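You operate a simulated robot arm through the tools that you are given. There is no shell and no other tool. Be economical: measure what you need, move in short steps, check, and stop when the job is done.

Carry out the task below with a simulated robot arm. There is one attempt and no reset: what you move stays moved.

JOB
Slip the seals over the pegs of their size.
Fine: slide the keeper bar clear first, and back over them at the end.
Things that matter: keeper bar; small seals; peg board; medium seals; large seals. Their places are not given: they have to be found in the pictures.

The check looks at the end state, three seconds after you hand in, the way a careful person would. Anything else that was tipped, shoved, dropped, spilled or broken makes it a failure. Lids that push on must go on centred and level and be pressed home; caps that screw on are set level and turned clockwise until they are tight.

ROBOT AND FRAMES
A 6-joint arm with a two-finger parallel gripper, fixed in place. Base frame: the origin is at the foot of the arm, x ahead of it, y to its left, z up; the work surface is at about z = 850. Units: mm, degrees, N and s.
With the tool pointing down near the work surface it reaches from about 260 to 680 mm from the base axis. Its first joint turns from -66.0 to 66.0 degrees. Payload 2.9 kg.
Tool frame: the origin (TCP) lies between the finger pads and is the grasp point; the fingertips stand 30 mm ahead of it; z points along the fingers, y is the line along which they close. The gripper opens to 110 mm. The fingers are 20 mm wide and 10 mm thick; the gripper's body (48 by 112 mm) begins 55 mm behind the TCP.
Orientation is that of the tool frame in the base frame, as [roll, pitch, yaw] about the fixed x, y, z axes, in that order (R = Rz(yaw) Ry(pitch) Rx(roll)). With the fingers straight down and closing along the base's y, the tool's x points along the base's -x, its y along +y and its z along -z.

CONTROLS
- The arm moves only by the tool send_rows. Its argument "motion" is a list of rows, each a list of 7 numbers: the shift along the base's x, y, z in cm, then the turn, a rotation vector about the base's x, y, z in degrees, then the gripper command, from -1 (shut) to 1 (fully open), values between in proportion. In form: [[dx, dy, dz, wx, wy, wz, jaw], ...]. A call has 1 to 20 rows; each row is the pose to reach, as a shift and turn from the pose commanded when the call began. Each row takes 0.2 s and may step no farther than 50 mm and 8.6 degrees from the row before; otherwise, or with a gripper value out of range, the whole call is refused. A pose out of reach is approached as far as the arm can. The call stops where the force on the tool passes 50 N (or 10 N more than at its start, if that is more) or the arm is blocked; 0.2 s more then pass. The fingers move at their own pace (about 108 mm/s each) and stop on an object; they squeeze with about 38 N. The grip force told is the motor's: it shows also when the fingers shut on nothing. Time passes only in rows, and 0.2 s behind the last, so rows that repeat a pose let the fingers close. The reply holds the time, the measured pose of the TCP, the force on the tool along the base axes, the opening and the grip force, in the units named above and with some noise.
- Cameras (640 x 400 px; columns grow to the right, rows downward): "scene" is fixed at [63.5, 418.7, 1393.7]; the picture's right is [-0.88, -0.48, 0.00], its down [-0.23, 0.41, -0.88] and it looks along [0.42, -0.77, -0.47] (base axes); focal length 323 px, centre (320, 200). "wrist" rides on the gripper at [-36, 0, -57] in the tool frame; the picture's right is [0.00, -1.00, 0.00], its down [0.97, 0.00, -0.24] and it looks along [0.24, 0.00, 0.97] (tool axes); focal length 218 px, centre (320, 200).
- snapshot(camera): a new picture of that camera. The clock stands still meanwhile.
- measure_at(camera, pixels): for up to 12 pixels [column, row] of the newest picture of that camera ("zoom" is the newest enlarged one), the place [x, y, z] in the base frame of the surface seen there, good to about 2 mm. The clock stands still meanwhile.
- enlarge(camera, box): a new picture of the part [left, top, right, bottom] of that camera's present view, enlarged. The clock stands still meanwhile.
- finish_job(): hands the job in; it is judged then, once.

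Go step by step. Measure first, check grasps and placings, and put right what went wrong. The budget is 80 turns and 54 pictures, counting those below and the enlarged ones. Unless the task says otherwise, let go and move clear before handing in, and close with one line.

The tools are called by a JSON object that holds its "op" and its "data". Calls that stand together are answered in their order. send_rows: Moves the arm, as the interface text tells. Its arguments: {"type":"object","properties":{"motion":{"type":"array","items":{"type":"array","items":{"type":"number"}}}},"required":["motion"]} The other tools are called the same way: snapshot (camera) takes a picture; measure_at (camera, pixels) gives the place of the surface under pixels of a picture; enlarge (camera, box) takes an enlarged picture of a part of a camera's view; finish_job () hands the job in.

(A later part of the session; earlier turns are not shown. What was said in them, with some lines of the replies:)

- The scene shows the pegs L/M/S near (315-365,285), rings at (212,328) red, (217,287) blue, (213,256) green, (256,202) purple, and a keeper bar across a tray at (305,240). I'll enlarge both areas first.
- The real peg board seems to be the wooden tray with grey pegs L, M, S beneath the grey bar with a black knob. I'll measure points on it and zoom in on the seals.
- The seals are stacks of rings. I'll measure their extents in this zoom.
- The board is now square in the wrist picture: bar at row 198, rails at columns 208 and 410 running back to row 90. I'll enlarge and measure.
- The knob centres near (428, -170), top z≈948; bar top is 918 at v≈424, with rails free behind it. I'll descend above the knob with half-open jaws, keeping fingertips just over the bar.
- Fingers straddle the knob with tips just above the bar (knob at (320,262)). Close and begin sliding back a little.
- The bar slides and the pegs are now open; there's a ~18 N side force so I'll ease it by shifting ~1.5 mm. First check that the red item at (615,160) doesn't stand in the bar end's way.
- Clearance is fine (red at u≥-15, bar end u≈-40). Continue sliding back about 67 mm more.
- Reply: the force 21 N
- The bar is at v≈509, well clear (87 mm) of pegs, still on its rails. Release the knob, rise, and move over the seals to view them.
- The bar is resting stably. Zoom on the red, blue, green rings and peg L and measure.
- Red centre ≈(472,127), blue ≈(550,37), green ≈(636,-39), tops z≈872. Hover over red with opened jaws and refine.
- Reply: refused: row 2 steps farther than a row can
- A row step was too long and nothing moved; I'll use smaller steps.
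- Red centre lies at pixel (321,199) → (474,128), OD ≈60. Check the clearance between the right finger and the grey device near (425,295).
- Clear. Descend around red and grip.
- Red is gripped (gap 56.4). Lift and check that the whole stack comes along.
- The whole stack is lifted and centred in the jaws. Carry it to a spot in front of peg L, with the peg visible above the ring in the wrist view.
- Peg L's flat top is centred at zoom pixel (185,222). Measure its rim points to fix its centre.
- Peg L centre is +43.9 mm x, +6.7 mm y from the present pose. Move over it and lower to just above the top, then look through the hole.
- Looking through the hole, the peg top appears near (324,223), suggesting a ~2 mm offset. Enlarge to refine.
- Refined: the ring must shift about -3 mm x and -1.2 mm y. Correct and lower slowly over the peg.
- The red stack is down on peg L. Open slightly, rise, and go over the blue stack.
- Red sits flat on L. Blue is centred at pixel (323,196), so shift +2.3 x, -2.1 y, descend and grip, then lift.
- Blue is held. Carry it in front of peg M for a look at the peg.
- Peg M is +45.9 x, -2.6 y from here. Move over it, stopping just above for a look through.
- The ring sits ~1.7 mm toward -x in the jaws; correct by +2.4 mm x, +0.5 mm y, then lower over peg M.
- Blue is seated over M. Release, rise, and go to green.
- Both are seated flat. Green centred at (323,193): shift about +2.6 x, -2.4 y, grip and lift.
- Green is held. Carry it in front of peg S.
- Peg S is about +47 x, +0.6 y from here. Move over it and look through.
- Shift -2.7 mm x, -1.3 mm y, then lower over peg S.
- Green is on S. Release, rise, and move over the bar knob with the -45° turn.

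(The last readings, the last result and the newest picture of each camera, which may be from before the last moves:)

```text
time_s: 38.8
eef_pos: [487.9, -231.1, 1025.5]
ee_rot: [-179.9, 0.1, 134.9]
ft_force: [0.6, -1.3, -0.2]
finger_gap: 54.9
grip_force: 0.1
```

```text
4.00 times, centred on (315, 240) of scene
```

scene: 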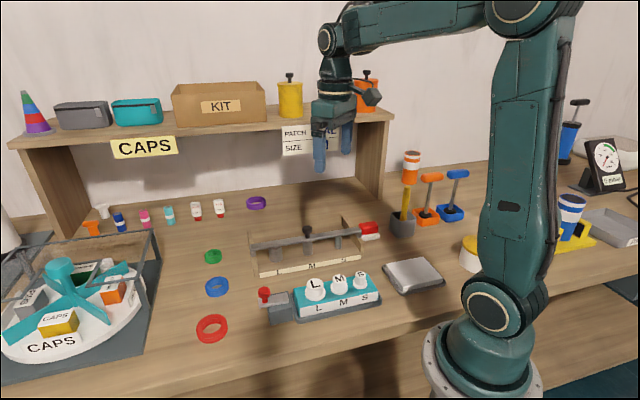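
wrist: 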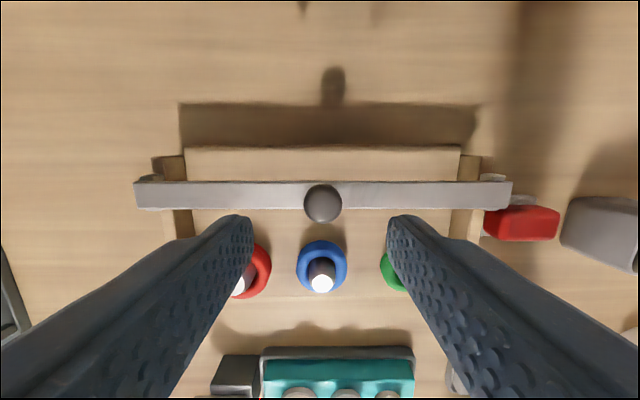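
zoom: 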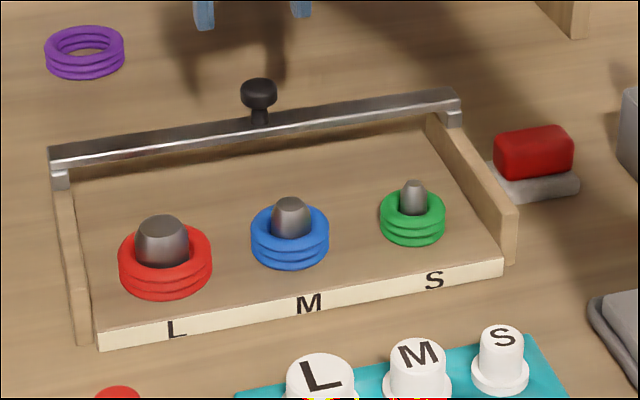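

All three seals are seated. The knob is ~2 mm off toward +u; correct, descend to tip height just above the bar, and grip.

{"op": "send_rows", "data": {"motion": [[-0.14, -0.14, -3, 0, 0, 0, 0], [-0.14, -0.14, -6, 0, 0, 0, 0], [-0.14, -0.14, -7.2, 0, 0, 0, 0], [-0.14, -0.14, -7.4, 0, 0, 0, 0], [-0.14, -0.14, -7.4, 0, 0, 0, -1], [-0.14, -0.14, -7.4, 0, 0, 0, -1], [-0.14, -0.14, -7.4, 0, 0, 0, -1]]}}

{"op": "snapshot", "data": {"camera": "wrist"}}

```text
time_s: 40.4
eef_pos: [486.4, -232.4, 953.1]
ee_rot: [180.0, 0.0, 135.2]
ft_force: [12.8, 13.8, -5.5]
finger_gap: 24.7
grip_force: 44.9
```

```text
11 pictures are left
```

wrist: 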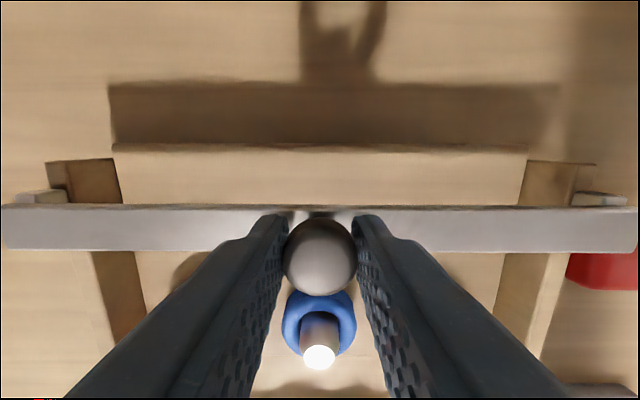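

Knob gripped. Ease the side load by 0.7 mm and slide the bar forward 85 mm over the pegs.

{"op": "send_rows", "data": {"motion": [[0.06, 0.06, 0, 0, 0, 0, -1], [-0.44, 0.56, 0, 0, 0, 0, -1], [-0.94, 1.06, 0, 0, 0, 0, -1], [-1.44, 1.56, 0, 0, 0, 0, -1], [-1.94, 2.06, 0, 0, 0, 0, -1], [-2.44, 2.56, 0, 0, 0, 0, -1], [-2.94, 3.06, 0, 0, 0, 0, -1], [-3.44, 3.56, 0, 0, 0, 0, -1], [-3.94, 4.06, 0, 0, 0, 0, -1], [-4.44, 4.56, 0, 0, 0, 0, -1], [-4.94, 5.06, 0, 0, 0, 0, -1], [-5.44, 5.56, 0, 0, 0, 0, -1], [-5.94, 6.06, 0, 0, 0, 0, -1], [-5.94, 6.06, 0, 0, 0, 0, -1]]}}

{"op": "enlarge", "data": {"camera": "scene", "box": [235, 205, 375, 290]}}

```text
time_s: 43.4
eef_pos: [425.1, -171.1, 952.7]
ee_rot: [-179.9, -0.1, 135.1]
ft_force: [-3.4, -2.2, 15.4]
finger_gap: 24.8
grip_force: 44.6
```

```text
4.57 times, centred on (305, 248) of scene
```

zoom: 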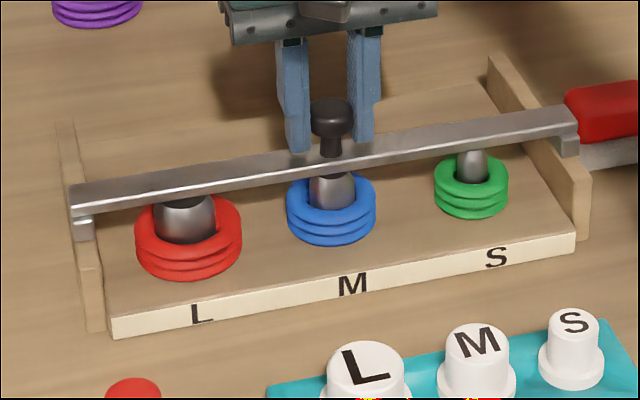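

The bar is back exactly where it began (ends at (75,195) and (575,120) as in the first zoom). Release, rise, and check.

{"op": "send_rows", "data": {"motion": [[0, 0, 0, 0, 0, 0, -0.1], [0, 0, 0, 0, 0, 0, 0], [0, 0, 2, 0, 0, 0, 0], [0, 0, 6, 0, 0, 0, 0], [0, 0, 10, 0, 0, 0, 0.3], [0, 0, 15, 0, 0, 0, 0.3], [0, 0, 17, 0, 0, 0, 0.3]]}}

{"op": "snapshot", "data": {"camera": "scene"}}

{"op": "snapshot", "data": {"camera": "wrist"}}

{"op": "enlarge", "data": {"camera": "scene", "box": [235, 205, 375, 290]}}

```text
time_s: 45.0
eef_pos: [427.1, -174.4, 1121.6]
ee_rot: [180.0, 0.1, 135.0]
ft_force: [0.2, 0.5, 0.7]
finger_gap: 71.5
grip_force: 0.1
```

```text
9 pictures are left
```

scene: 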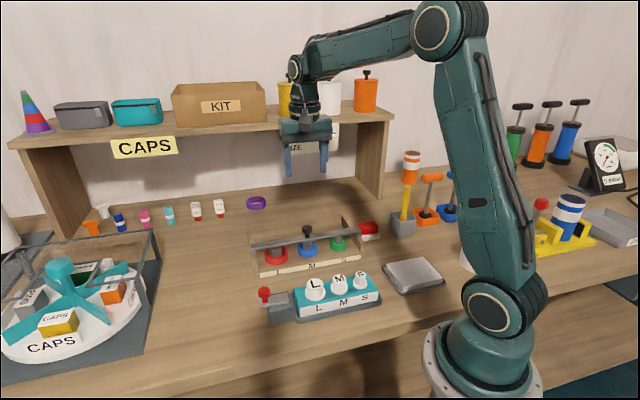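

```text
8 pictures are left
```

wrist: 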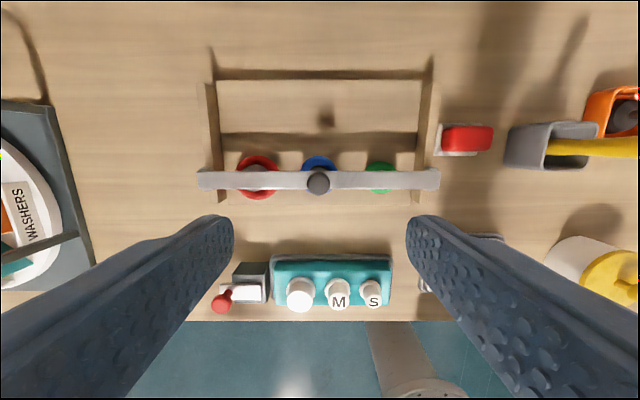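

```text
4.57 times, centred on (305, 248) of scene
```

zoom: 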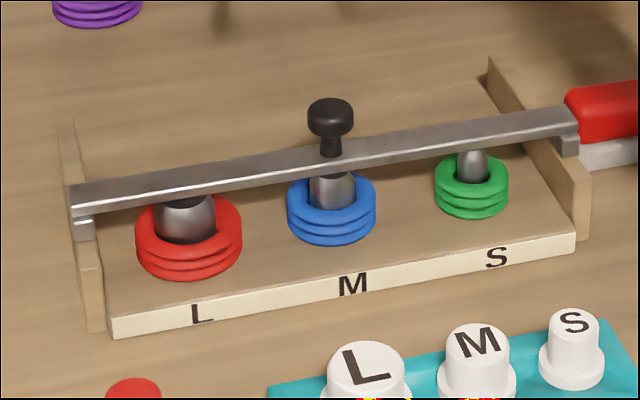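

Red, blue and green are flat on L, M and S, the bar is back over them, and the arm is clear. The purple ring is out of reach (about 820 mm from the base axis) and no peg is left for it. Handing in.

{"op": "finish_job", "data": {}}

```text
The job is handed in.
```

I slid the keeper bar clear, fitted the red, blue and green seals over pegs L, M and S, and slid the bar back to where it started. I left the purple ring where it was.
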